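You operate a simulated robot arm through the tools that you are given. There is no shell and no other tool. Be economical: measure what you need, move in short steps, check, and stop when the job is done.

You run a simulated robot arm. Do the job below in one go: nothing can be reset, and whatever is moved stays where it is left.

TASK
Put the divider on the shelf under the high hopper away in the inside of the divider pan. Set the low hopper gate to notch 3. Fetch the card tube from the top of the stacked sacks and set it on the white belt card. Close the cart drawer. Pull the bench cupboard door open. Any order will do. Set down upright: card tube.

It is judged by the outcome, as a careful person would: the job done as asked, and still so three seconds after it is handed in. It fails if anything else is knocked over, pushed out of place, dropped, spilled or broken.

THE ROBOT
A 6-joint arm with a two-finger parallel gripper on a trunk, on a base that drives. Base frame: it is fixed to the floor where the robot stands at the start and does not move with it; the origin is under the middle of the robot, x ahead of it, y to its left, z up. Readings come in m, rad, newtons and seconds.
With the tool pointing down near the work surface it reaches from about 0.1 to 0.6 m from the robot's upright axis, wherever it stands. Its first joint turns from -2.897 to 2.897 rad. Places, roughly: bench cupboard door [7.2, -4.3, 0.4]; card tube (5x5x6 cm) [-0.4, 2.1, 0.5]; cart drawer [1.3, -4.2, 0.8]; divider (4x12x8 cm) [0.6, -0.2, 0.7]; inside of the divider pan (20x15 cm) [9.98, -1.58, 0.86]; low hopper gate [-0.5, -0.4, 0.6]; white belt card [-0.5, 2, 0.5]. Payload 1.57 kg.
The TCP is the grasp point between the finger pads, 0.03 m short of the fingertips. In the tool frame z runs along the fingers and y along their closing line. Largest opening 0.11 m; finger width 0.024, thickness 0.012; the body of the gripper, 0.048 by 0.112 m, starts 0.078 m behind the TCP.
Orientation is that of the tool frame in the base frame, as a unit quaternion [w, x, y, z]. With the fingers straight down and closing along the base's y, the tool's x points along the base's -x, its y along +y and its z along -z.

THE INTERFACE
- The arm moves only by the tool move_arm. Its argument "targets" is text: rows parted by semicolons, each of 7 numbers parted by spaces: the shift along the base's x, y, z in units of 150 mm (1.0 is 150 mm), then the turn, a rotation vector about the base's x, y, z in units of 45 degrees (1.0 is 45 degrees), then the closure, from 0 (fully open) to 1 (shut). In form: dx dy dz ax ay az jaw; .... A call has 1 to 20 rows; each row is the pose to reach, as a shift and turn from the pose commanded when the call began. A call with a number of a shift or a turn outside -1 to 1 is refused whole. Rows are played at 5 a second. More than 0.05 m and 0.15 rad between two rows, or a gripper value outside its range, and nothing of the call is played. A pose out of reach is approached as far as the arm can. The call stops where the force on the tool passes 40 N (or 10 N more than at its start, if that is more) or the arm is blocked; 0.2 s more then pass. Each finger travels about 0.108 m/s and halts on what it meets, pressing with about 40 N; the grip force reading is that of the motor and also rises with nothing between the fingers. The clock runs only during rows and for 0.2 s after the last one: add rows that repeat a pose to give the fingers time. It gives the time, the measured TCP pose, the force on the tool (base axes), the opening and the grip force at its end, in the units of the frame above (readings bear some noise), with the torque about the TCP (base axes, N m) and any sound that the robot's microphone picked up.
- Cameras (640 x 400 px; columns grow to the right, rows downward): "scene" is now at [-0.0245, 0.0755, 1.4877]; the picture's right is [-1.00, 0.08, 0.00], its down [0.07, 0.89, -0.45] and it looks along [-0.03, -0.45, -0.89] (base axes); focal length 296 px, centre (320, 200). "wrist" rides on the gripper at [0.07, 0.016, -0.141] in the tool frame; the picture's right is [-0.23, 0.97, 0.00], its down [-0.86, -0.20, -0.48] and it looks along [-0.47, -0.11, 0.88] (tool axes); focal length 222 px, centre (320, 200). There is no depth. A picture from a camera that has moved, and an enlarged one, comes with that camera's place and axes in the base frame and with its lens.
- snapshot(camera): a new picture of that camera. The clock stands still meanwhile.
- raise_lower(by): slides the trunk up (or, below 0, down) by that many m; the arm and the scene camera ride with it, the base frame stays. It gives what a move gives, with no picture.
- drive_base(legs): drives the robot by 1 to 6 legs, each [ahead, left, turn to the left] in m, m and rad, along the robot's own axes; the way and the turn of a leg run together, so that a leg with both is an arc; at most 1.5 m and 3.142 rad a leg. The arm and the cameras ride along, it lands a little off, and it stops where it bumps. It gives what a move gives.
- aim_head(pan, tilt): turns the head with the scene camera to pan (to the left, within 2.094 rad either way) and tilt (down, from -0.506 to 1.204), counted from straight ahead of the robot. It gives what a move gives.
- close_up(camera, box): a new picture of the part [left, top, right, bottom] of that camera's present view, enlarged. The clock stands still meanwhile.
- hand_in(): hands the job in; it is judged then, once.

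Go step by step. Nothing tells you exact positions but the pictures and the camera data: compare them with the known pose of the tool, close in by small moves and look again before you grip or let go. The budget is 165 turns and 108 pictures, counting those below and the enlarged ones. Unless the task says otherwise, let go and move clear before handing in, and close with one line.

The tools are called after "Call:" as a command line: name --argument value ..., lists and objects as JSON in quotes. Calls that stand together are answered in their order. move_arm: Moves the arm, as the interface text tells. Its arguments: {"type":"object","properties":{"targets":{"type":"string"}},"required":["targets"]} The other tools are called the same way: raise_lower (by) slides the trunk up or down; drive_base (legs) drives the base; aim_head (pan, tilt) turns the head that bears the scene camera; snapshot (camera) takes a picture; close_up (camera, box) takes an enlarged picture of a part of a camera's view; hand_in () hands the job in.

At the start:

```text
time: 0.0
position: [-0.1571, -0.286, 0.9115]
tcp_rot: [-0.001, 0.0, 1.0, -0.001]
ft_force: [-0.6, -0.3, 0.6]
moment: [0.03, -0.01, 0.02]
opening: 0.1101
grasp_force: 0.0
trunk travel left (down, up): [-0.1, 0.49]
robot x, y, heading: [-0.0048, 0.0016, 0.004]
head pan, tilt: [-1.648, 1.1]
```

scene: 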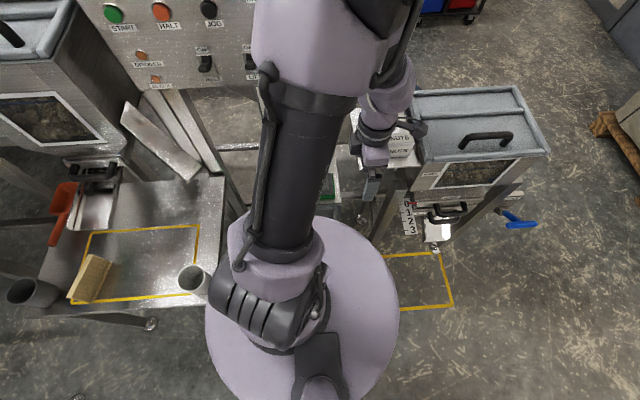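
wrist: 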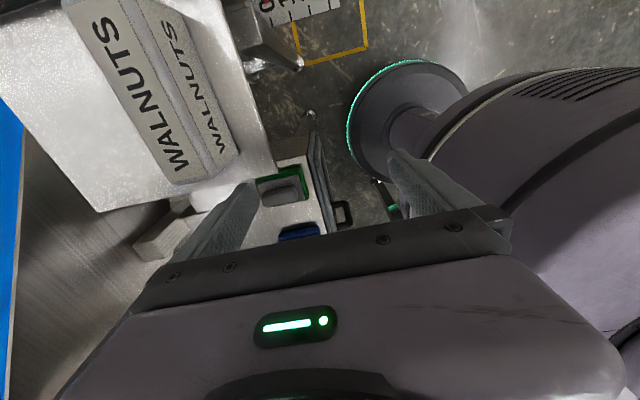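

The low hopper with its 0–3 scale is to the right in the picture (toward -x), and the divider is on the shelf to the left. I'll enlarge both.

Call:
close_up --camera "scene" --box '[360, 80, 560, 320]'

Call:
close_up --camera "scene" --box '[0, 140, 240, 320]'

```text
1.67 times, centred on (460, 200) of scene
camera zoom: at [-0.0245, 0.0755, 1.4877], right [-1.0, 0.08, 0.0], down [0.07, 0.89, -0.45], along [-0.03, -0.45, -0.89], focal length 494 px, centre (87, 200)
```

zoom: 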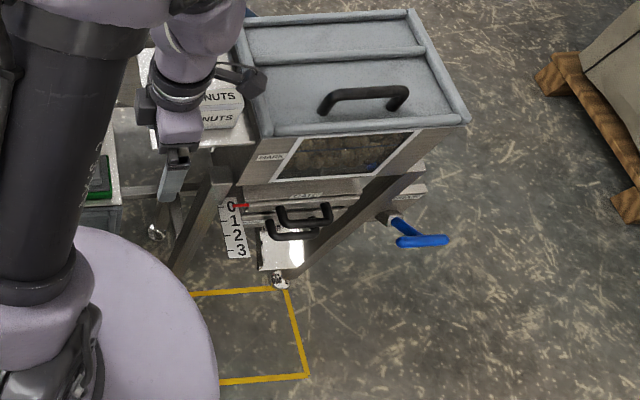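

```text
2.22 times, centred on (120, 230) of scene
camera zoom: at [-0.0245, 0.0755, 1.4877], right [-1.0, 0.08, 0.0], down [0.07, 0.89, -0.45], along [-0.03, -0.45, -0.89], focal length 658 px, centre (764, 133)
```

zoom: 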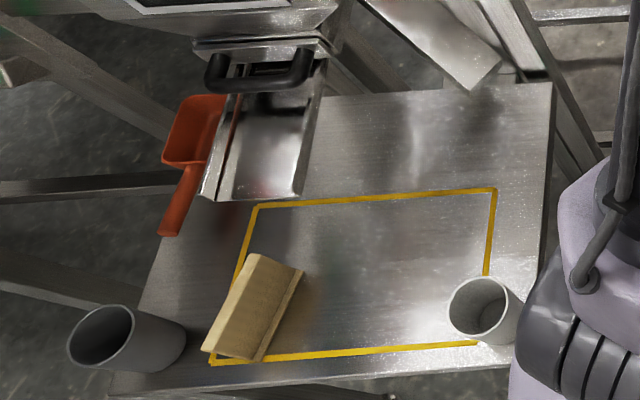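

I need flatter views of the low hopper's gate, so I'll aim the head there and look.

Call:
aim_head --pan -2.09 --tilt 0.85

Call:
snapshot --camera "scene"

Call:
aim_head --pan 1.6 --tilt 0.5

Call:
snapshot --camera "scene"

Call:
aim_head --pan -0.2 --tilt 0.3

Call:
snapshot --camera "scene"

```text
time: 0.9
position: [-0.1583, -0.2856, 0.9111]
tcp_rot: [-0.001, 0.0, 1.0, -0.001]
ft_force: [0.8, 0.3, -0.3]
moment: [-0.03, -0.01, 0.01]
opening: 0.11
grasp_force: 0.1
trunk travel left (down, up): [-0.1, 0.49]
robot x, y, heading: [-0.0022, 0.0018, -0.001]
head pan, tilt: [-2.089, 0.85]
```

```text
103 pictures are left
camera scene: at [-0.0583, 0.0705, 1.5054], right [-0.87, 0.49, 0.0], down [0.37, 0.65, -0.66], along [-0.33, -0.57, -0.75], focal length 296 px, centre (320, 200)
```

scene: 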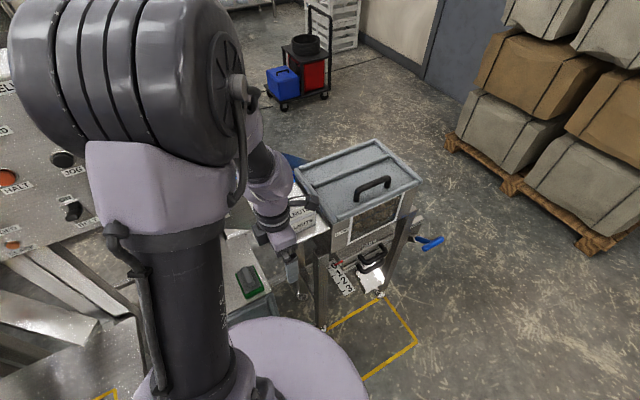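

```text
time: 4.0
position: [-0.1564, -0.2848, 0.911]
tcp_rot: [0.001, 0.0, 1.0, -0.001]
ft_force: [-0.3, -0.2, -1.0]
moment: [-0.01, 0.0, -0.04]
opening: 0.1101
grasp_force: 0.0
trunk travel left (down, up): [-0.1, 0.49]
robot x, y, heading: [-0.0009, 0.0019, 0.001]
head pan, tilt: [1.6, 0.499]
```

```text
102 pictures are left
camera scene: at [-0.0223, 0.2293, 1.5354], right [1.0, 0.03, 0.0], down [0.01, -0.48, -0.88], along [-0.03, 0.88, -0.48], focal length 296 px, centre (320, 200)
```

scene: 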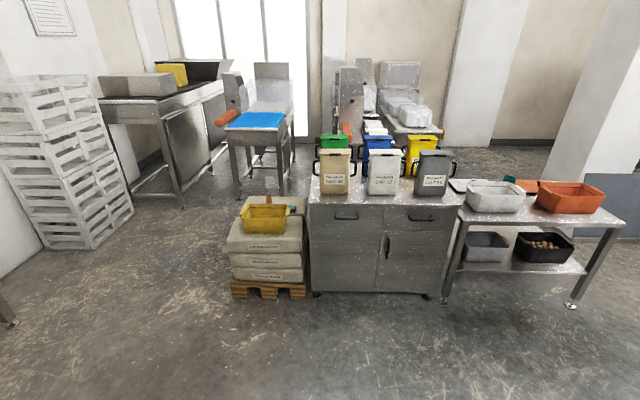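

```text
time: 5.8
position: [-0.1575, -0.2848, 0.911]
tcp_rot: [0.001, -0.001, 1.0, 0.0]
ft_force: [-0.9, 0.0, 0.8]
moment: [0.0, -0.01, 0.04]
opening: 0.1097
grasp_force: 0.1
trunk travel left (down, up): [-0.1, 0.49]
robot x, y, heading: [-0.0013, 0.0021, -0.001]
head pan, tilt: [-0.201, 0.3]
```

```text
101 pictures are left
camera scene: at [0.0719, 0.1198, 1.5538], right [-0.2, -0.98, 0.0], down [-0.29, 0.06, -0.96], along [0.94, -0.19, -0.3], focal length 296 px, centre (320, 200)
```

scene: 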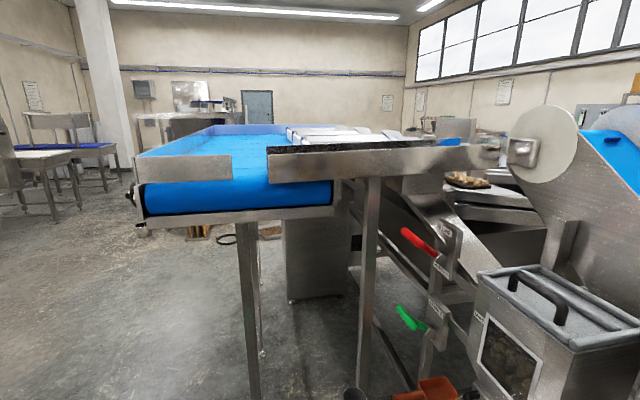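

The low hopper has its scale and handle on the +y side. I'll back off, face it and look straight on.

Call:
drive_base --legs '[[0, 0.5, 0], [-0.5, 0, 0], [0, 0, -1.571]]'

Call:
aim_head --pan 0.0 --tilt 0.75

Call:
snapshot --camera "scene"

Call:
snapshot --camera "wrist"

```text
time: 15.0
position: [-0.7831, 0.6567, 0.9116]
tcp_rot: [0.0, 0.701, 0.714, 0.0]
ft_force: [0.4, -0.3, 0.3]
moment: [-0.01, -0.03, 0.0]
opening: 0.1101
grasp_force: 0.0
trunk travel left (down, up): [-0.1, 0.49]
robot x, y, heading: [-0.4918, 0.5041, -1.548]
head pan, tilt: [-0.201, 0.3]
```

```text
time: 15.9
position: [-0.7841, 0.6559, 0.9102]
tcp_rot: [-0.001, 0.7, 0.714, -0.001]
ft_force: [0.4, 0.0, 0.5]
moment: [0.0, 0.01, -0.02]
opening: 0.1096
grasp_force: 0.1
trunk travel left (down, up): [-0.1, 0.49]
robot x, y, heading: [-0.4939, 0.5065, -1.552]
head pan, tilt: [0.0, 0.75]
```

```text
100 pictures are left
camera scene: at [-0.3532, 0.4427, 1.5135], right [-1.0, -0.02, 0.0], down [-0.01, 0.68, -0.73], along [0.01, -0.73, -0.68], focal length 296 px, centre (320, 200)
```

scene: 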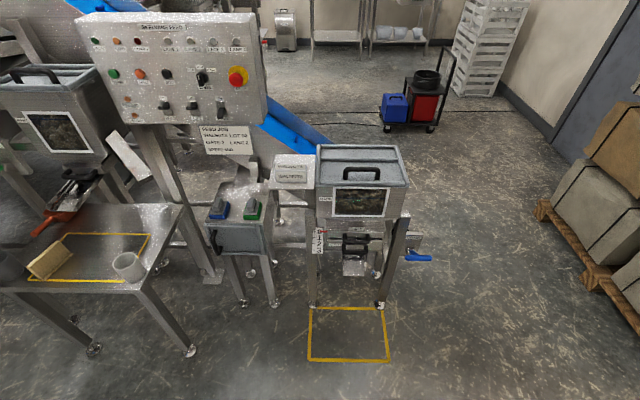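

```text
99 pictures are left
camera wrist: at [-0.7671, 0.7252, 1.0521], right [0.98, -0.21, 0.0], down [-0.18, -0.86, 0.48], along [-0.1, -0.47, -0.88], focal length 222 px, centre (320, 200)
```

wrist: 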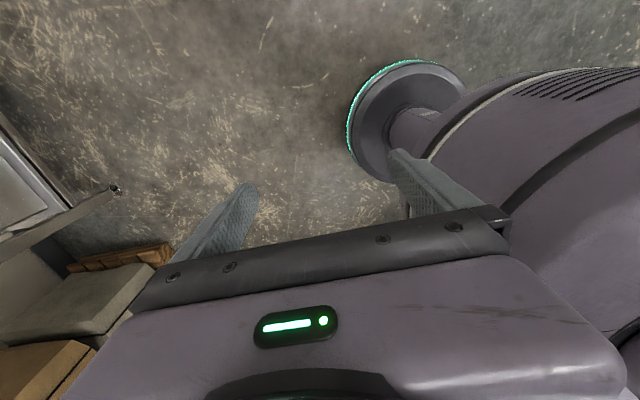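

Call:
close_up --camera "scene" --box '[295, 180, 435, 300]'

Call:
close_up --camera "scene" --box '[80, 10, 300, 170]'

```text
3.33 times, centred on (365, 240) of scene
camera zoom: at [-0.3532, 0.4427, 1.5135], right [-1.0, -0.02, 0.0], down [-0.01, 0.68, -0.73], along [0.01, -0.73, -0.68], focal length 987 px, centre (170, 67)
```

zoom: 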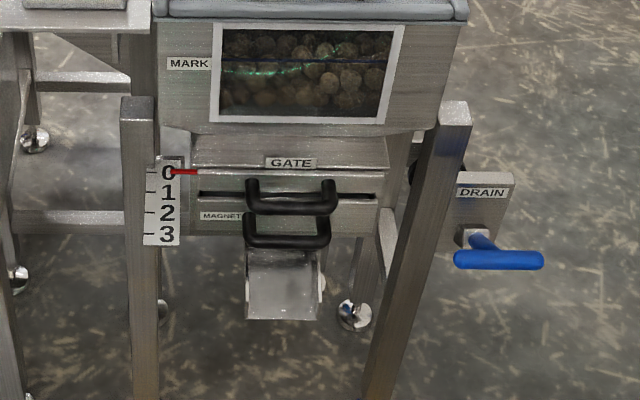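

```text
2.50 times, centred on (190, 90) of scene
camera zoom: at [-0.3532, 0.4427, 1.5135], right [-1.0, -0.02, 0.0], down [-0.01, 0.68, -0.73], along [0.01, -0.73, -0.68], focal length 740 px, centre (645, 475)
```

zoom: 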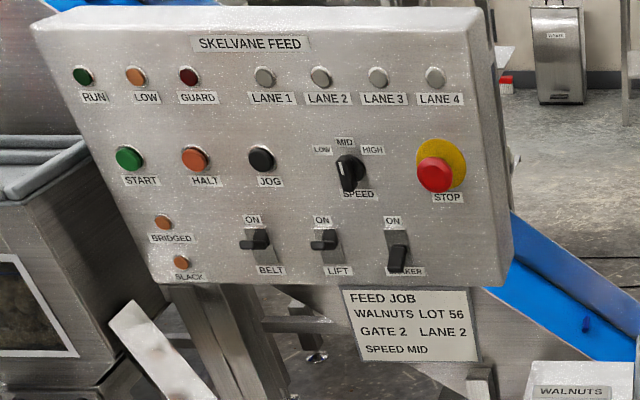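

Triangulating the two views, the gate (upper handle, label GATE) slides out towards +y on a horizontal scale, with notch 3 about 9 cm from 0. The lower handle is the magnet drawer, which must stay put. I'll swing the arm round to the front.

Call:
move_arm --targets "-0.2 -0.23 0 0 0 0.167 0; -0.4 -0.46 0 0 0 0.333 0; -0.6 -0.7 0 0 0 0.5 0; -0.8 -0.93 0 0 0 0.667 0"

Call:
move_arm --targets "0.07 -0.25 0 0 0 0.167 0; 0.14 -0.5 0 0 0 0.333 0; 0.21 -0.75 0 0 0 0.5 0; 0.28 -0.95 0 0 0 0.667 0"

Call:
move_arm --targets "0.23 -0.2 0 0 0 0.167 0; 0.46 -0.45 0 0 0 0.333 0; 0.7 -0.7 0 0 0 0.5 0; 0.93 -0.93 0 0 0 0.667 0"

Call:
move_arm --targets "0.25 -0.2 0 0 0 0 0; 0.5 -0.4 0 0 0 0 0; 0.75 -0.5 0 0 0 0 0; 1 -0.6 0 0 0 0 0"

```text
time: 16.9
position: [-0.9032, 0.5128, 0.9113]
tcp_rot: [0.0, 0.49, 0.872, 0.001]
ft_force: [-0.2, 1.2, 0.8]
moment: [0.0, -0.02, 0.01]
opening: 0.1099
grasp_force: 0.1
trunk travel left (down, up): [-0.1, 0.49]
robot x, y, heading: [-0.4954, 0.5075, -1.552]
head pan, tilt: [0.0, 0.75]
```

```text
time: 17.9
position: [-0.862, 0.374, 0.9139]
tcp_rot: [-0.001, 0.248, 0.969, 0.0]
ft_force: [0.4, 0.3, 0.3]
moment: [0.0, 0.0, 0.0]
opening: 0.1098
grasp_force: 0.2
trunk travel left (down, up): [-0.1, 0.49]
robot x, y, heading: [-0.4966, 0.5067, -1.551]
head pan, tilt: [0.0, 0.75]
```

```text
refused: row 2 steps farther than a row can; nothing moved
```

```text
time: 18.9
position: [-0.71, 0.286, 0.9118]
tcp_rot: [0.001, 0.249, 0.968, -0.001]
ft_force: [-0.8, -0.6, -0.1]
moment: [0.01, 0.0, -0.02]
opening: 0.11
grasp_force: 0.0
trunk travel left (down, up): [-0.1, 0.49]
robot x, y, heading: [-0.4959, 0.5048, -1.552]
head pan, tilt: [0.0, 0.75]
```

Arm motion works. Continuing towards the front.

Call:
move_arm --targets "0.2 -0.18 0 0 0 0.13 0; 0.4 -0.36 0 0 0 0.26 0; 0.6 -0.54 0 0 0 0.39 0; 0.8 -0.72 0 0 0 0.52 0; 1 -0.9 0 0 0 0.64 0"

Call:
move_arm --targets "0.1 -0.1 -0.15 -0.167 0 0 0; 0.2 -0.2 -0.3 -0.333 0 0 0; 0.3 -0.25 -0.45 -0.5 0 0 0; 0.4 -0.3 -0.6 -0.667 0 0 0; 0.45 -0.3 -0.75 -0.833 0 0 0; 0.49 -0.3 -0.9 -1 0 0 0"

Call:
move_arm --targets "0 0 -0.15 -0.167 0 0 0; 0 0 -0.3 -0.333 0 0 0; 0 0 -0.45 -0.5 0 0 0; 0 0 -0.6 -0.667 0 0 0; 0 0 -0.75 -0.833 0 0 0; 0 0 -0.9 -1 0 0 0"

Call:
snapshot --camera "scene"

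Call:
snapshot --camera "wrist"

```text
time: 20.1
position: [-0.5598, 0.1522, 0.9104]
tcp_rot: [0.001, 0.0, 1.0, -0.001]
ft_force: [-0.5, 0.4, 0.2]
moment: [0.0, -0.01, -0.01]
opening: 0.1101
grasp_force: 0.0
trunk travel left (down, up): [-0.1, 0.49]
robot x, y, heading: [-0.4951, 0.5029, -1.548]
head pan, tilt: [0.0, 0.75]
```

```text
time: 21.5
position: [-0.4842, 0.1016, 0.771]
tcp_rot: [0.001, 0.001, 0.924, -0.383]
ft_force: [0.0, -0.2, -0.4]
moment: [0.0, -0.04, 0.03]
opening: 0.11
grasp_force: 0.0
out of reach, approached as far as the arm can: row 2, 5, 6
trunk travel left (down, up): [-0.1, 0.49]
robot x, y, heading: [-0.4919, 0.5049, -1.552]
head pan, tilt: [0.0, 0.75]
```

```text
time: 22.9
position: [-0.4772, 0.066, 0.6148]
tcp_rot: [-0.001, 0.0, 0.71, -0.705]
ft_force: [0.6, 0.0, -0.2]
moment: [-0.03, 0.0, 0.02]
opening: 0.1097
grasp_force: 0.2
out of reach, approached as far as the arm can: row 5, 6
trunk travel left (down, up): [-0.1, 0.49]
robot x, y, heading: [-0.4958, 0.5047, -1.556]
head pan, tilt: [0.0, 0.75]
```

```text
96 pictures are left
camera scene: at [-0.3528, 0.4422, 1.5134], right [-1.0, -0.02, 0.0], down [-0.01, 0.68, -0.73], along [0.01, -0.73, -0.68], focal length 296 px, centre (320, 200)
```

scene: 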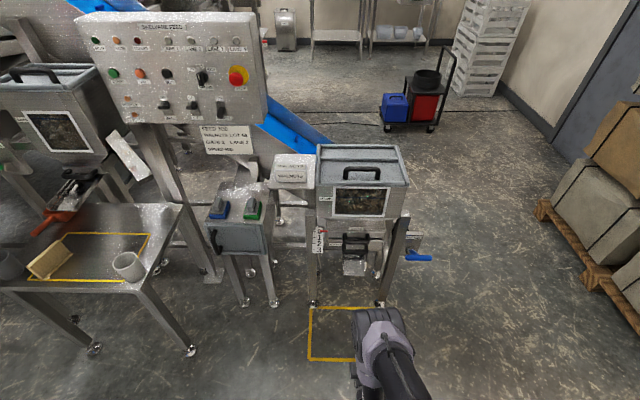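

```text
95 pictures are left
camera wrist: at [-0.5458, 0.2072, 0.6], right [0.23, 0.01, -0.97], down [0.86, 0.48, 0.2], along [0.47, -0.88, 0.1], focal length 222 px, centre (320, 200)
```

wrist: 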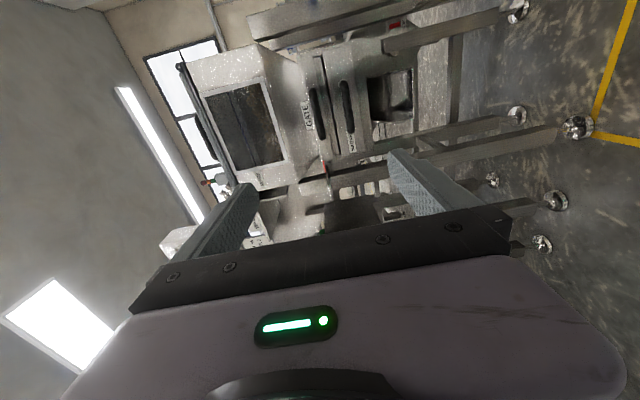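

The wrist view agrees: gate handle bar near (-0.48, -0.294, 0.61), magnet handle about 6 cm lower. I'll half-close the jaw and drive 0.2 m nearer.

Call:
move_arm --targets "0 0 0 0 0 0 0.3; 0 0 0 0 0 0 0.55; 0 0 0 0 0 0 0.55"

Call:
drive_base --legs '[[0.2, 0, 0]]'

Call:
snapshot --camera "wrist"

Call:
close_up --camera "scene" --box '[280, 200, 440, 400]'

```text
time: 23.7
position: [-0.4769, 0.0657, 0.6162]
tcp_rot: [0.0, 0.001, 0.708, -0.706]
ft_force: [-0.1, 0.4, 0.2]
moment: [0.02, 0.01, 0.0]
opening: 0.0497
grasp_force: 0.0
trunk travel left (down, up): [-0.1, 0.49]
robot x, y, heading: [-0.4994, 0.5042, -1.551]
head pan, tilt: [0.0, 0.75]
```

```text
time: 25.3
position: [-0.4717, -0.1391, 0.617]
tcp_rot: [0.0, 0.001, 0.708, -0.706]
ft_force: [0.8, -0.1, 0.3]
moment: [0.04, 0.01, -0.03]
opening: 0.0493
grasp_force: 0.0
trunk travel left (down, up): [-0.1, 0.49]
robot x, y, heading: [-0.4894, 0.3036, -1.553]
head pan, tilt: [0.0, 0.75]
```

```text
94 pictures are left
camera wrist: at [-0.5413, 0.0011, 0.6005], right [0.23, 0.0, -0.97], down [0.85, 0.48, 0.2], along [0.47, -0.88, 0.11], focal length 222 px, centre (320, 200)
```

wrist: 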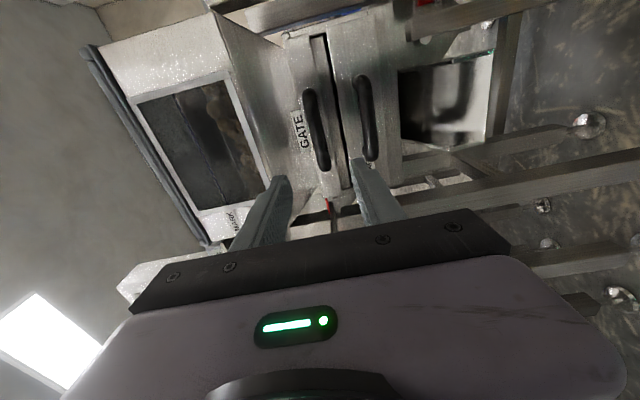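

```text
2.00 times, centred on (360, 300) of scene
camera zoom: at [-0.3489, 0.2385, 1.5135], right [-1.0, -0.02, 0.0], down [-0.01, 0.68, -0.73], along [0.02, -0.73, -0.68], focal length 592 px, centre (240, 0)
```

zoom: 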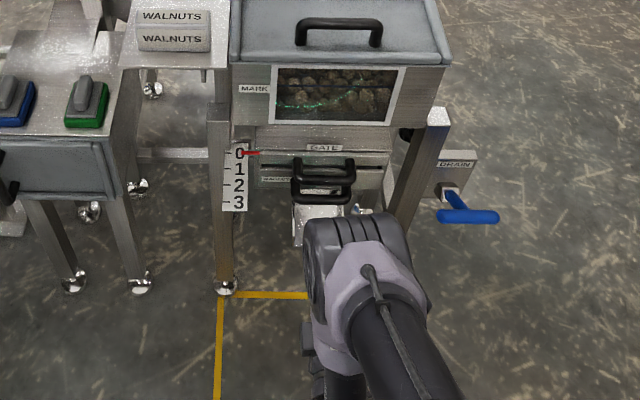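

Bar estimated at (-0.48, -0.29, 0.613) and the fingers straddle that height, so I'll advance 0.12 m and look.

Call:
move_arm --targets "-0.03 -0.25 -0.01 0 0 0 0.55; -0.05 -0.5 -0.02 0 0 0 0.55; -0.05 -0.7 -0.02 0 0 0 0.55; -0.05 -0.8 -0.02 0 0 0 0.55"

Call:
snapshot --camera "wrist"

```text
time: 26.3
position: [-0.4784, -0.2584, 0.6142]
tcp_rot: [0.0, -0.001, 0.709, -0.705]
ft_force: [0.2, 0.0, 0.2]
moment: [0.03, 0.01, 0.0]
opening: 0.0494
grasp_force: 0.0
trunk travel left (down, up): [-0.1, 0.49]
robot x, y, heading: [-0.4883, 0.3063, -1.551]
head pan, tilt: [0.0, 0.75]
```

```text
92 pictures are left
camera wrist: at [-0.547, -0.1189, 0.5975], right [0.23, 0.0, -0.97], down [0.85, 0.48, 0.2], along [0.47, -0.88, 0.11], focal length 222 px, centre (320, 200)
```

wrist: 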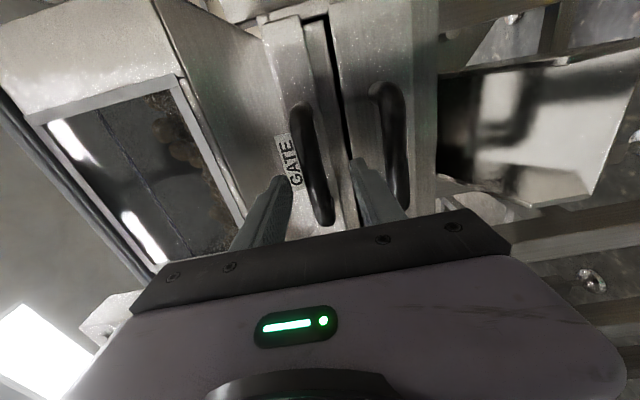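

The gate bar sits between the fingers, with the magnet bar outside them. Advancing and closing on it.

Call:
move_arm --targets "0 -0.12 0 0 0 0 0.55; 0 -0.22 0 0 0 0 0.55; 0 -0.22 0 0 0 0 0.8; 0 -0.22 0 0 0 0 1; 0 -0.22 0 0 0 0 1"

Call:
snapshot --camera "wrist"

```text
time: 27.5
position: [-0.4792, -0.2927, 0.6161]
tcp_rot: [0.0, 0.001, -0.706, 0.708]
ft_force: [-0.8, -2.1, 23.5]
moment: [-0.79, -0.04, 0.23]
opening: 0.0297
grasp_force: 39.1
trunk travel left (down, up): [-0.1, 0.49]
robot x, y, heading: [-0.4922, 0.2981, -1.549]
head pan, tilt: [0.0, 0.75]
```

```text
91 pictures are left
camera wrist: at [-0.549, -0.1522, 0.5995], right [0.23, 0.0, -0.97], down [0.85, 0.48, 0.2], along [0.47, -0.88, 0.11], focal length 222 px, centre (320, 200)
```

wrist: 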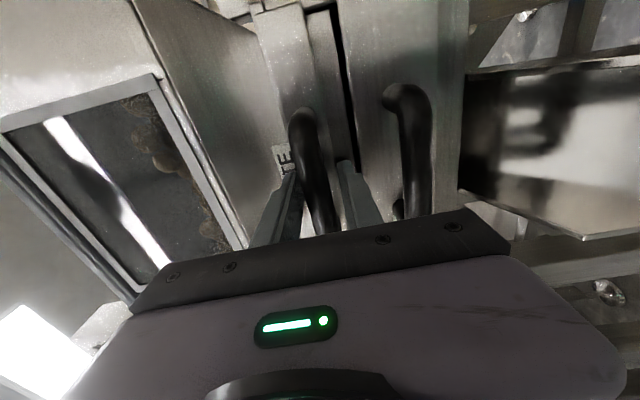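

The net upward force suggests only the upper finger presses on the bar. I'll ease open, raise about 5 mm and close again.

Call:
move_arm --targets "0 0 0 0 0 0 0.6; 0 0 0.035 0 0 0 0.6; 0 0 0.035 0 0 0 1; 0 0 0.035 0 0 0 1; 0 0 0.035 0 0 0 1"

```text
time: 28.7
position: [-0.4803, -0.2905, 0.6178]
tcp_rot: [0.0, 0.0, 0.71, -0.704]
ft_force: [2.5, 1.6, -22.5]
moment: [0.62, 0.66, 0.2]
opening: 0.0296
grasp_force: 39.0
trunk travel left (down, up): [-0.1, 0.49]
robot x, y, heading: [-0.4901, 0.3009, -1.547]
head pan, tilt: [0.0, 0.75]
```

It grips a 3 cm thick bar squarely either way, so I'm holding it. I'll relieve the load slightly, pull 0.06 m towards +y and check the pointer.

Call:
move_arm --targets "0 0 -0.015 0 0 0 1; 0 0.1 -0.015 0 0 0 1; 0 0.2 -0.015 0 0 0 1; 0 0.3 -0.015 0 0 0 1; 0 0.4 -0.015 0 0 0 1; 0 0.4 -0.015 0 0 0 1"

Call:
close_up --camera "scene" --box '[310, 200, 410, 320]'

```text
time: 30.1
position: [-0.4796, -0.232, 0.6169]
tcp_rot: [0.0, 0.0, 0.708, -0.707]
ft_force: [-2.2, -2.0, 10.5]
moment: [-0.5, 0.12, 0.9]
opening: 0.0299
grasp_force: 39.4
trunk travel left (down, up): [-0.1, 0.49]
robot x, y, heading: [-0.4889, 0.3007, -1.551]
head pan, tilt: [0.0, 0.75]
```

```text
3.33 times, centred on (360, 260) of scene
camera zoom: at [-0.3492, 0.2394, 1.5137], right [-1.0, -0.02, 0.0], down [-0.01, 0.68, -0.73], along [0.02, -0.73, -0.68], focal length 987 px, centre (187, 0)
```

zoom: 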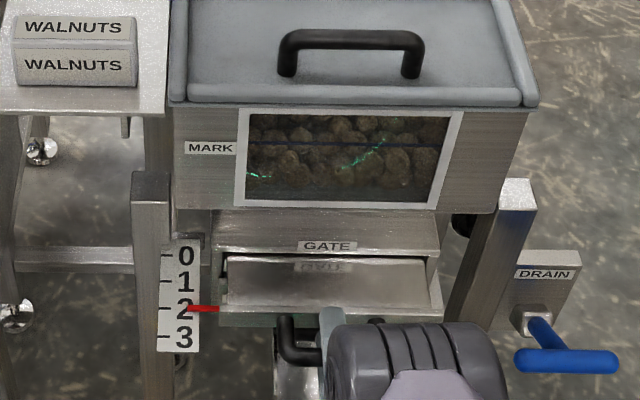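

The pointer is at 2 after 6 cm, so another 3 cm gives notch 3.

Call:
move_arm --targets "0 0.1 0 0 0 0 1; 0 0.2 0 0 0 0 1; 0 0.2 0 0 0 0 1; 0 0.2 0 0 0 0 1"

Call:
close_up --camera "scene" --box '[320, 250, 380, 320]'

```text
time: 31.1
position: [-0.4788, -0.2029, 0.6172]
tcp_rot: [-0.001, 0.003, 0.709, -0.706]
ft_force: [-20.0, -2.4, 6.9]
moment: [-0.28, 0.68, -1.59]
opening: 0.0296
grasp_force: 39.5
trunk travel left (down, up): [-0.1, 0.49]
robot x, y, heading: [-0.4936, 0.2989, -1.552]
head pan, tilt: [0.0, 0.75]
```

```text
5.71 times, centred on (350, 285) of scene
camera zoom: at [-0.3507, 0.239, 1.5137], right [-1.0, -0.02, 0.0], down [-0.01, 0.68, -0.73], along [0.02, -0.73, -0.68], focal length 1692 px, centre (149, -286)
```

zoom: 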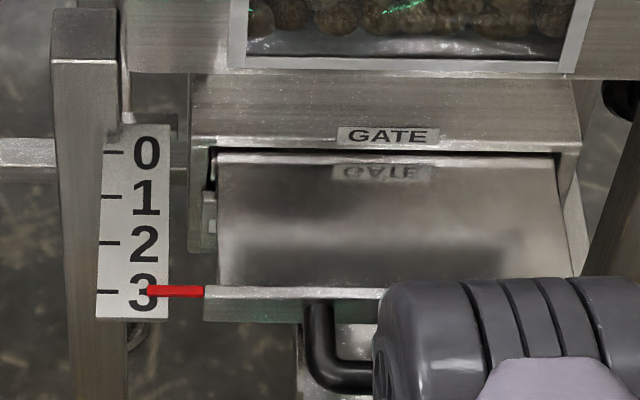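

Pointer is on 3. Releasing, then backing off.

Call:
move_arm --targets "0 0 0 0 0 0 0.6; 0 0 0 0 0 0 0.5; 0 0 0 0 0 0 0.5; 0 0.2 0 0 0 0 0.5; 0 0.35 0 0 0 0 0.5"

Call:
drive_base --legs '[[-0.3, 0, 0]]'

Call:
close_up --camera "scene" --box '[280, 170, 440, 330]'

```text
time: 32.3
position: [-0.4798, -0.1503, 0.6162]
tcp_rot: [0.0, -0.001, 0.708, -0.706]
ft_force: [-0.6, 0.4, -0.8]
moment: [0.01, 0.02, 0.03]
opening: 0.0548
grasp_force: 0.1
trunk travel left (down, up): [-0.1, 0.49]
robot x, y, heading: [-0.4922, 0.2985, -1.546]
head pan, tilt: [0.0, 0.75]
```

```text
time: 34.3
position: [-0.4824, 0.1403, 0.6161]
tcp_rot: [0.004, -0.003, 0.708, -0.706]
ft_force: [-0.1, -0.2, -0.9]
moment: [-0.01, 0.0, 0.02]
opening: 0.0551
grasp_force: 0.1
trunk travel left (down, up): [-0.1, 0.49]
robot x, y, heading: [-0.4978, 0.5878, -1.541]
head pan, tilt: [0.0, 0.75]
```

```text
2.50 times, centred on (360, 250) of scene
camera zoom: at [-0.3559, 0.5301, 1.5135], right [-1.0, -0.03, 0.0], down [-0.02, 0.68, -0.73], along [0.02, -0.73, -0.68], focal length 740 px, centre (220, 75)
```

zoom: 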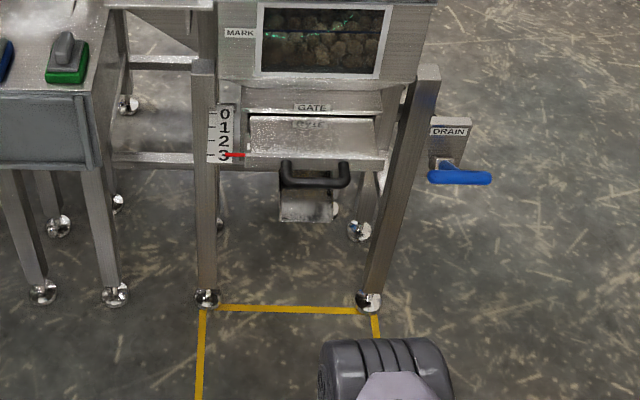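

Gate at 3, magnet drawer untouched. Now I'll turn round to the stacked sacks.

Call:
drive_base --legs '[[0, 0, 3.1], [0.3, 0, 0]]'

Call:
aim_head --pan 0.0 --tilt 0.7

Call:
snapshot --camera "scene"

```text
time: 43.6
position: [-0.5045, 1.3404, 0.6167]
tcp_rot: [-0.706, 0.708, -0.006, 0.004]
ft_force: [-0.2, 0.3, -0.1]
moment: [0.0, 0.0, 0.01]
opening: 0.0547
grasp_force: 0.0
trunk travel left (down, up): [-0.1, 0.49]
robot x, y, heading: [-0.4972, 0.8867, 1.577]
head pan, tilt: [0.0, 0.75]
```

```text
time: 44.3
position: [-0.5051, 1.3401, 0.6174]
tcp_rot: [-0.705, 0.709, -0.005, 0.006]
ft_force: [0.6, -0.3, -0.9]
moment: [0.0, 0.01, -0.01]
opening: 0.0551
grasp_force: 0.0
trunk travel left (down, up): [-0.1, 0.49]
robot x, y, heading: [-0.5006, 0.8949, 1.58]
head pan, tilt: [0.0, 0.7]
```

```text
87 pictures are left
camera scene: at [-0.6406, 0.9509, 1.5177], right [1.0, 0.01, 0.0], down [0.0, -0.64, -0.76], along [-0.01, 0.76, -0.64], focal length 296 px, centre (320, 200)
```

scene: 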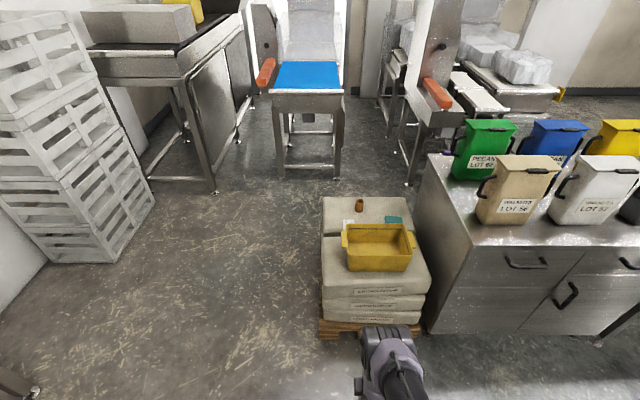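

Call:
close_up --camera "scene" --box '[310, 180, 440, 290]'

```text
3.64 times, centred on (375, 235) of scene
camera zoom: at [-0.6406, 0.9509, 1.5177], right [1.0, 0.01, 0.0], down [0.0, -0.64, -0.76], along [-0.01, 0.76, -0.64], focal length 1077 px, centre (120, 73)
```

zoom: 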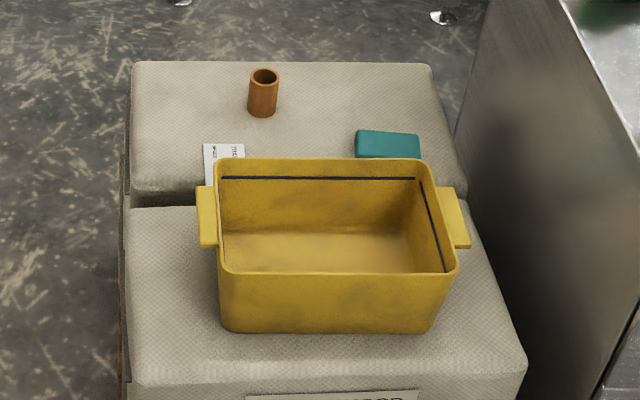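

The brown tube stands behind the yellow tub and the white card lies between, so I'll work from the sacks' left (-x) side. First I'll turn the tool down again, raised.

Call:
move_arm --targets "0 0 0.15 -0.167 0 0 0; 0 0 0.3 -0.333 0 0 0; 0 0 0.45 -0.5 0 0 0; 0 0 0.6 -0.667 0 0 0; 0 0 0.75 -0.833 0 0 0; 0 0 0.9 -1 0 0 0"

Call:
move_arm --targets "0 0 0.15 -0.167 0 0 0; 0 0 0.3 -0.333 0 0 0; 0 0 0.45 -0.5 0 0 0; 0 0 0.6 -0.667 0 0 0; 0 0 0.75 -0.833 0 0 0; 0 0 0.9 -1 0 0 0"

Call:
drive_base --legs '[[0, 0.53, 0], [1.15, 0, 0], [0, 0, -1.571]]'

Call:
snapshot --camera "scene"

Call:
snapshot --camera "wrist"

```text
time: 45.7
position: [-0.504, 1.337, 0.7536]
tcp_rot: [-0.381, 0.925, -0.002, 0.005]
ft_force: [0.2, -0.2, 0.1]
moment: [0.01, 0.0, 0.0]
opening: 0.1102
grasp_force: 0.0
trunk travel left (down, up): [-0.1, 0.49]
robot x, y, heading: [-0.4977, 0.8876, 1.575]
head pan, tilt: [0.0, 0.7]
```

```text
time: 47.1
position: [-0.5041, 1.3398, 0.8875]
tcp_rot: [0.001, 1.0, 0.0, 0.007]
ft_force: [-0.3, -0.1, -0.2]
moment: [0.0, 0.01, 0.01]
opening: 0.1099
grasp_force: 0.1
out of reach, approached as far as the arm can: row 4
trunk travel left (down, up): [-0.1, 0.49]
robot x, y, heading: [-0.4987, 0.8899, 1.578]
head pan, tilt: [0.0, 0.7]
```

```text
time: 59.4
position: [-0.563, 2.0329, 0.887]
tcp_rot: [-0.006, -0.702, 0.712, -0.004]
ft_force: [-0.1, -0.3, -0.7]
moment: [0.01, 0.04, 0.03]
opening: 0.11
grasp_force: 0.0
trunk travel left (down, up): [-0.1, 0.49]
robot x, y, heading: [-1.014, 2.033, -0.008]
head pan, tilt: [0.0, 0.7]
```

```text
85 pictures are left
camera scene: at [-0.9475, 2.1731, 1.5177], right [-0.01, -1.0, 0.0], down [-0.64, 0.0, -0.76], along [0.76, 0.0, -0.64], focal length 296 px, centre (320, 200)
```

scene: 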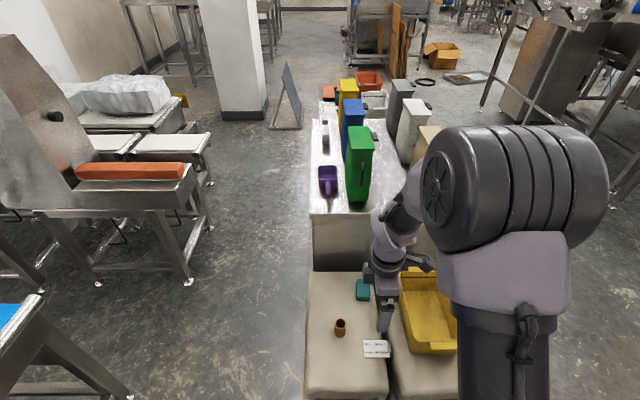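

```text
84 pictures are left
camera wrist: at [-0.5792, 1.9645, 1.0296], right [-0.97, 0.24, 0.0], down [0.21, 0.86, 0.47], along [0.11, 0.45, -0.88], focal length 222 px, centre (320, 200)
```

wrist: 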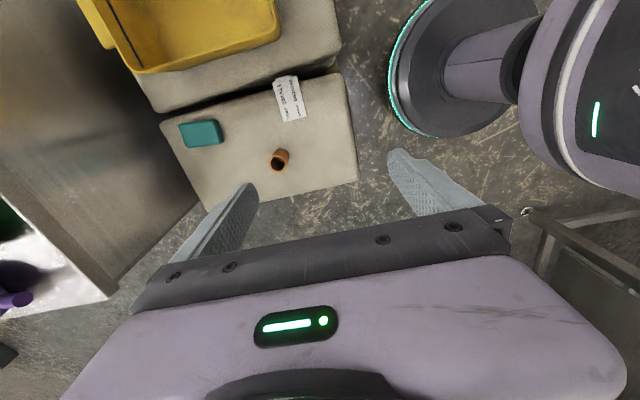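

Call:
close_up --camera "wrist" --box '[160, 60, 360, 220]'

Call:
close_up --camera "scene" --box '[300, 265, 460, 395]'

```text
2.50 times, centred on (260, 140) of wrist
camera zoom: at [-0.5792, 1.9645, 1.0296], right [-0.97, 0.24, 0.0], down [0.21, 0.86, 0.47], along [0.11, 0.45, -0.88], focal length 555 px, centre (470, 350)
```

zoom: 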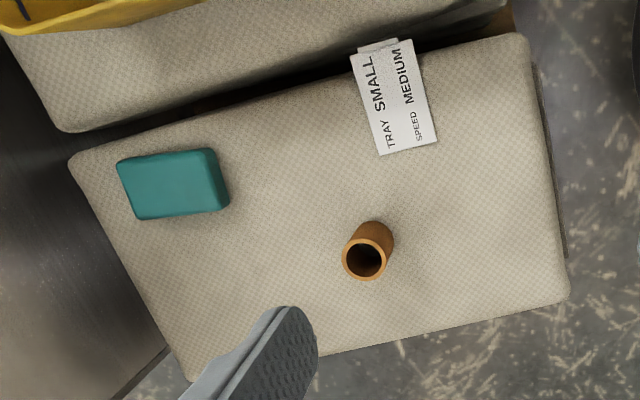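

```text
3.08 times, centred on (380, 330) of scene
camera zoom: at [-0.9475, 2.1731, 1.5177], right [-0.01, -1.0, 0.0], down [-0.64, 0.0, -0.76], along [0.76, 0.0, -0.64], focal length 911 px, centre (135, -200)
```

zoom: 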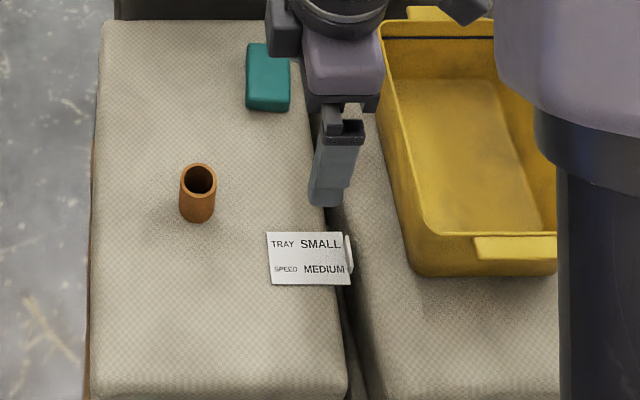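

The only white card is the one printed TRAY/SPEED at about (-0.513, 1.983), and the tube stands at about (-0.456, 2.095) with its top at z 0.565. I'll move above the tube.

Call:
move_arm --targets "0.18 0.1 -0.23 0 0 0 0; 0.36 0.2 -0.46 0 0 0 0; 0.54 0.3 -0.7 0 0 0 0; 0.713 0.413 -0.93 0 0 0 0"

Call:
move_arm --targets "0 0 -0.2 0 0 0 0; 0 0 -0.4 0 0 0 0; 0 0 -0.6 0 0 0 0; 0 0 -0.73 0 0 0 0"

Call:
snapshot --camera "wrist"

Call:
close_up --camera "scene" --box '[300, 265, 460, 395]'

```text
time: 60.4
position: [-0.4532, 2.0938, 0.7453]
tcp_rot: [-0.005, -0.702, 0.712, -0.003]
ft_force: [0.8, -0.7, 0.9]
moment: [0.01, 0.0, -0.01]
opening: 0.1099
grasp_force: 0.0
trunk travel left (down, up): [-0.1, 0.49]
robot x, y, heading: [-1.0119, 2.0348, -0.007]
head pan, tilt: [0.0, 0.7]
```

```text
time: 61.4
position: [-0.4552, 2.0989, 0.6378]
tcp_rot: [-0.006, -0.702, 0.712, -0.004]
ft_force: [0.5, 0.1, -0.3]
moment: [0.02, 0.03, 0.0]
opening: 0.1098
grasp_force: 0.0
trunk travel left (down, up): [-0.1, 0.49]
robot x, y, heading: [-1.0125, 2.0355, -0.01]
head pan, tilt: [0.0, 0.7]
```

```text
81 pictures are left
camera wrist: at [-0.4718, 2.0286, 0.7795], right [-0.97, 0.24, 0.0], down [0.21, 0.86, 0.47], along [0.11, 0.45, -0.88], focal length 222 px, centre (320, 200)
```

wrist: 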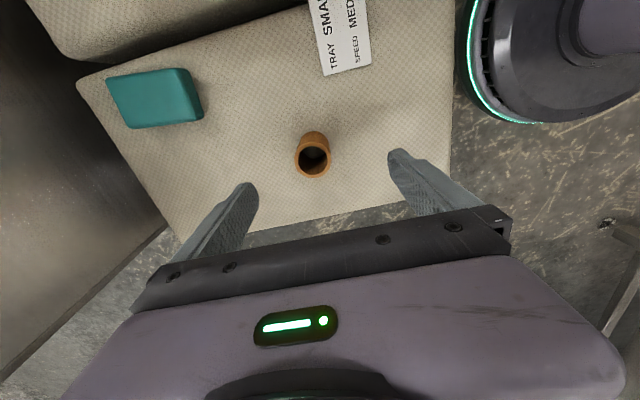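

```text
3.08 times, centred on (380, 330) of scene
camera zoom: at [-0.9474, 2.1731, 1.5177], right [-0.01, -1.0, 0.0], down [-0.64, 0.0, -0.76], along [0.76, -0.01, -0.64], focal length 911 px, centre (135, -200)
```

zoom: 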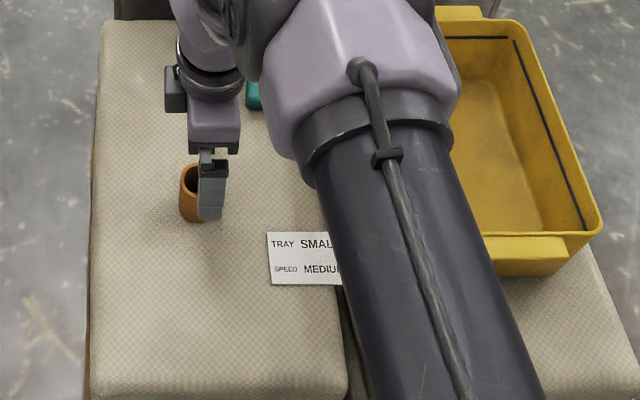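

Tube top centre reads about (-0.452, 2.093), so a 5 mm shift in y and then down around it.

Call:
move_arm --targets "0.01 -0.03 -0.2 0 0 0 0; 0.015 -0.03 -0.4 0 0 0 0; 0.015 -0.03 -0.62 0 0 0 0; 0.015 -0.03 -0.62 0 0 0 0.4; 0.015 -0.03 -0.62 0 0 0 0.7; 0.015 -0.03 -0.62 0 0 0 0.7"

Call:
snapshot --camera "wrist"

```text
time: 62.8
position: [-0.4536, 2.0928, 0.5455]
tcp_rot: [-0.006, -0.702, 0.712, -0.004]
ft_force: [-0.6, 0.4, 0.0]
moment: [0.02, 0.01, 0.03]
opening: 0.0411
grasp_force: 39.8
trunk travel left (down, up): [-0.1, 0.49]
robot x, y, heading: [-1.0142, 2.0373, -0.009]
head pan, tilt: [0.0, 0.7]
```

```text
79 pictures are left
camera wrist: at [-0.4704, 2.0239, 0.6866], right [-0.97, 0.24, 0.0], down [0.21, 0.86, 0.47], along [0.11, 0.45, -0.88], focal length 222 px, centre (320, 200)
```

wrist: 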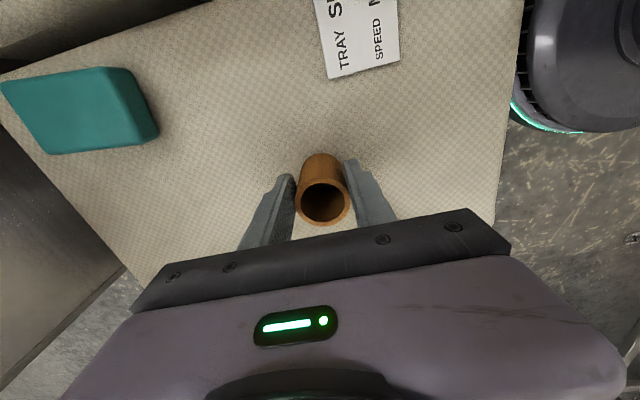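

Gripped at 4.1 cm opening. Lifting 6 cm and carrying it over the card.

Call:
move_arm --targets "0 0 0.2 0 0 0 0.75; 0 0 0.4 0 0 0 0.75; -0.1 -0.2 0.5 0 0 0 0.75; -0.2 -0.4 0.5 0 0 0 0.75; -0.3 -0.55 0.5 0 0 0 0.75; -0.39 -0.69 0.5 0 0 0 0.75; -0.39 -0.69 0.5 0 0 0 0.75"

Call:
snapshot --camera "wrist"

Call:
close_up --camera "scene" --box '[300, 265, 460, 395]'

```text
time: 64.4
position: [-0.5145, 1.9899, 0.6217]
tcp_rot: [-0.006, -0.702, 0.712, -0.004]
ft_force: [0.0, -0.9, -0.5]
moment: [0.01, 0.0, 0.02]
opening: 0.041
grasp_force: 40.2
trunk travel left (down, up): [-0.1, 0.49]
robot x, y, heading: [-1.0133, 2.0372, -0.01]
head pan, tilt: [0.0, 0.7]
```

```text
78 pictures are left
camera wrist: at [-0.5306, 1.9203, 0.7642], right [-0.97, 0.24, 0.0], down [0.21, 0.86, 0.47], along [0.11, 0.45, -0.88], focal length 222 px, centre (320, 200)
```

wrist: 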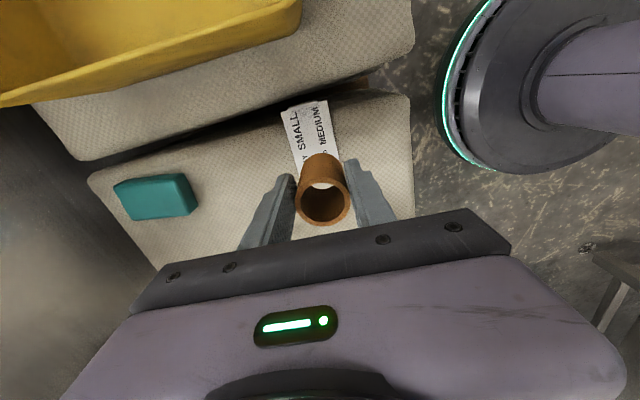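

```text
3.08 times, centred on (380, 330) of scene
camera zoom: at [-0.9476, 2.173, 1.5177], right [-0.01, -1.0, 0.0], down [-0.64, 0.0, -0.76], along [0.76, 0.0, -0.64], focal length 911 px, centre (135, -200)
```

zoom: 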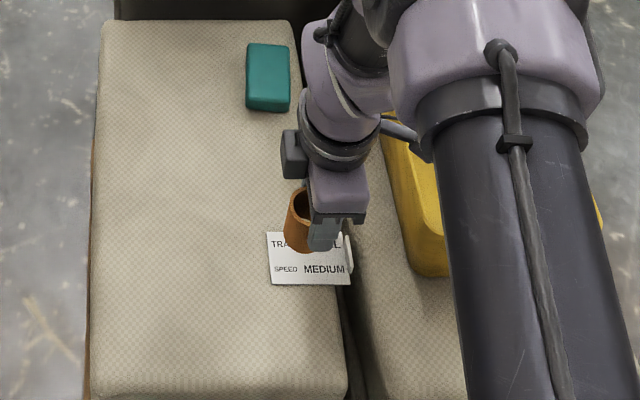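

The tube is over the card with margin, so I'll lower to just above the original height.

Call:
move_arm --targets "0 -0.02 -0.2 0 0 0 0.75; 0.01 -0.03 -0.4 0 0 0 0.75; 0.01 -0.03 -0.47 0 0 0 0.75; 0.01 -0.03 -0.49 0 0 0 0.75; 0.01 -0.03 -0.5 0 0 0 0.75"

Call:
snapshot --camera "wrist"

Call:
close_up --camera "scene" --box '[340, 300, 440, 380]'

```text
time: 65.6
position: [-0.5103, 1.9829, 0.5476]
tcp_rot: [-0.004, -0.702, 0.712, -0.005]
ft_force: [-0.5, -1.9, 26.2]
moment: [0.06, 0.05, -0.04]
opening: 0.0411
grasp_force: 39.6
trunk travel left (down, up): [-0.1, 0.49]
robot x, y, heading: [-1.0146, 2.0372, -0.009]
head pan, tilt: [0.0, 0.7]
```

```text
76 pictures are left
camera wrist: at [-0.527, 1.914, 0.6897], right [-0.97, 0.24, 0.0], down [0.21, 0.86, 0.47], along [0.12, 0.45, -0.88], focal length 222 px, centre (320, 200)
```

wrist: 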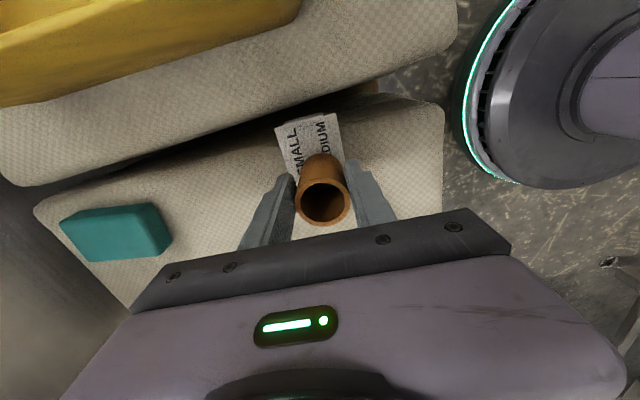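

```text
5.00 times, centred on (390, 340) of scene
camera zoom: at [-0.9498, 2.1732, 1.5181], right [-0.01, -1.0, 0.0], down [-0.64, 0.0, -0.77], along [0.77, -0.01, -0.64], focal length 1481 px, centre (-30, -500)
```

zoom: 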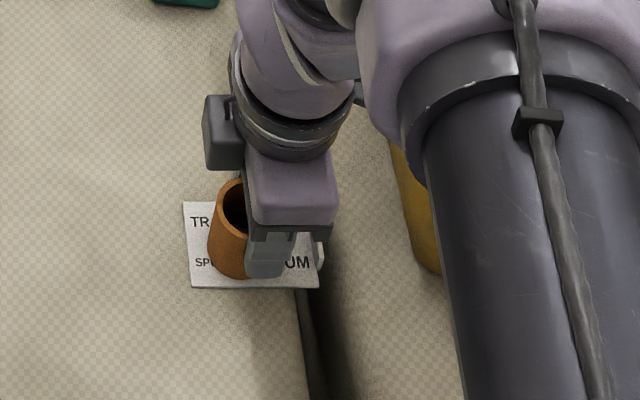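

It's resting on the card. I'll relieve the pressure, open, rise straight up and check.

Call:
move_arm --targets "0 0 0.015 0 0 0 0.75; 0 0 0.015 0 0 0 0.6; 0 0 0.015 0 0 0 0.3; 0 0 0.02 0 0 0 0.2; 0 0 0.25 0 0 0 0.2; 0 0 0.5 0 0 0 0.2; 0 0 0.8 0 0 0 0.2; 0 0 1 0 0 0 0.2"

Call:
snapshot --camera "wrist"

Call:
close_up --camera "scene" --box '[340, 300, 440, 380]'

```text
time: 67.4
position: [-0.5099, 1.9814, 0.6927]
tcp_rot: [-0.006, -0.702, 0.712, -0.004]
ft_force: [0.2, 0.0, 0.2]
moment: [0.0, 0.03, 0.0]
opening: 0.088
grasp_force: 0.1
trunk travel left (down, up): [-0.1, 0.49]
robot x, y, heading: [-1.0154, 2.0369, -0.011]
head pan, tilt: [0.0, 0.7]
```

```text
74 pictures are left
camera wrist: at [-0.5262, 1.9128, 0.8357], right [-0.97, 0.24, 0.0], down [0.21, 0.86, 0.47], along [0.11, 0.45, -0.88], focal length 222 px, centre (320, 200)
```

wrist: 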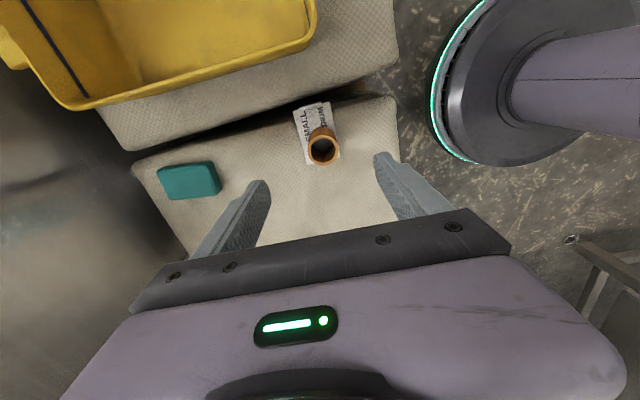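

```text
5.00 times, centred on (390, 340) of scene
camera zoom: at [-0.9478, 2.1731, 1.5177], right [-0.01, -1.0, 0.0], down [-0.64, 0.0, -0.77], along [0.77, -0.01, -0.64], focal length 1481 px, centre (-30, -500)
```

zoom: 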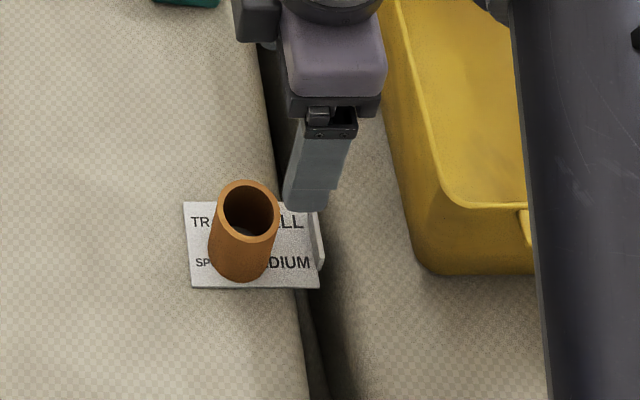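

Tube stands upright on the card; nothing else moved. Next the divider: raise, back out, and drive to the shelf under the high hopper.

Call:
move_arm --targets "0 0 0.3 0 0 0 0; 0 0 0.6 0 0 0 0; 0 0 0.9 0 0 0 0"

Call:
drive_base --legs '[[-0.35, 0, 0], [0, -1.38, 0], [1.0, 0, 0], [0.95, 0, 0], [0, 0, -1.571]]'

Call:
snapshot --camera "scene"

```text
time: 68.2
position: [-0.5106, 1.981, 0.8315]
tcp_rot: [-0.006, -0.703, 0.711, -0.004]
ft_force: [0.5, 0.0, 0.7]
moment: [0.01, 0.01, -0.01]
opening: 0.1098
grasp_force: 0.1
trunk travel left (down, up): [-0.1, 0.49]
robot x, y, heading: [-1.0153, 2.0369, -0.007]
head pan, tilt: [0.0, 0.7]
```

```text
time: 90.1
position: [0.5419, 0.1842, 0.8301]
tcp_rot: [-0.007, -0.014, 1.0, 0.001]
ft_force: [0.0, -0.6, -0.5]
moment: [0.01, 0.0, 0.0]
opening: 0.11
grasp_force: 0.0
trunk travel left (down, up): [-0.1, 0.49]
robot x, y, heading: [0.571, 0.6924, -1.538]
head pan, tilt: [0.0, 0.7]
```

```text
72 pictures are left
camera scene: at [0.7159, 0.6279, 1.5177], right [-1.0, -0.04, 0.0], down [-0.02, 0.64, -0.76], along [0.03, -0.76, -0.64], focal length 296 px, centre (320, 200)
```

scene: 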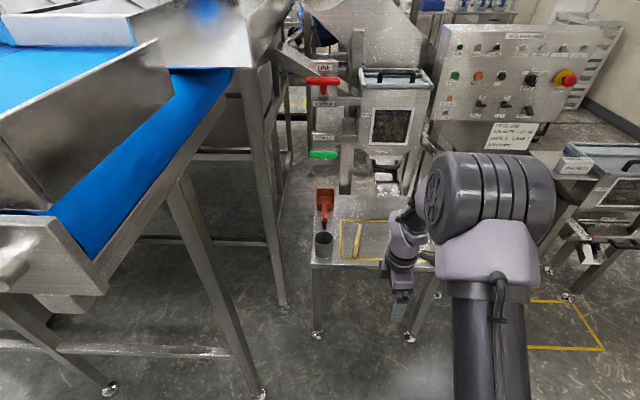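

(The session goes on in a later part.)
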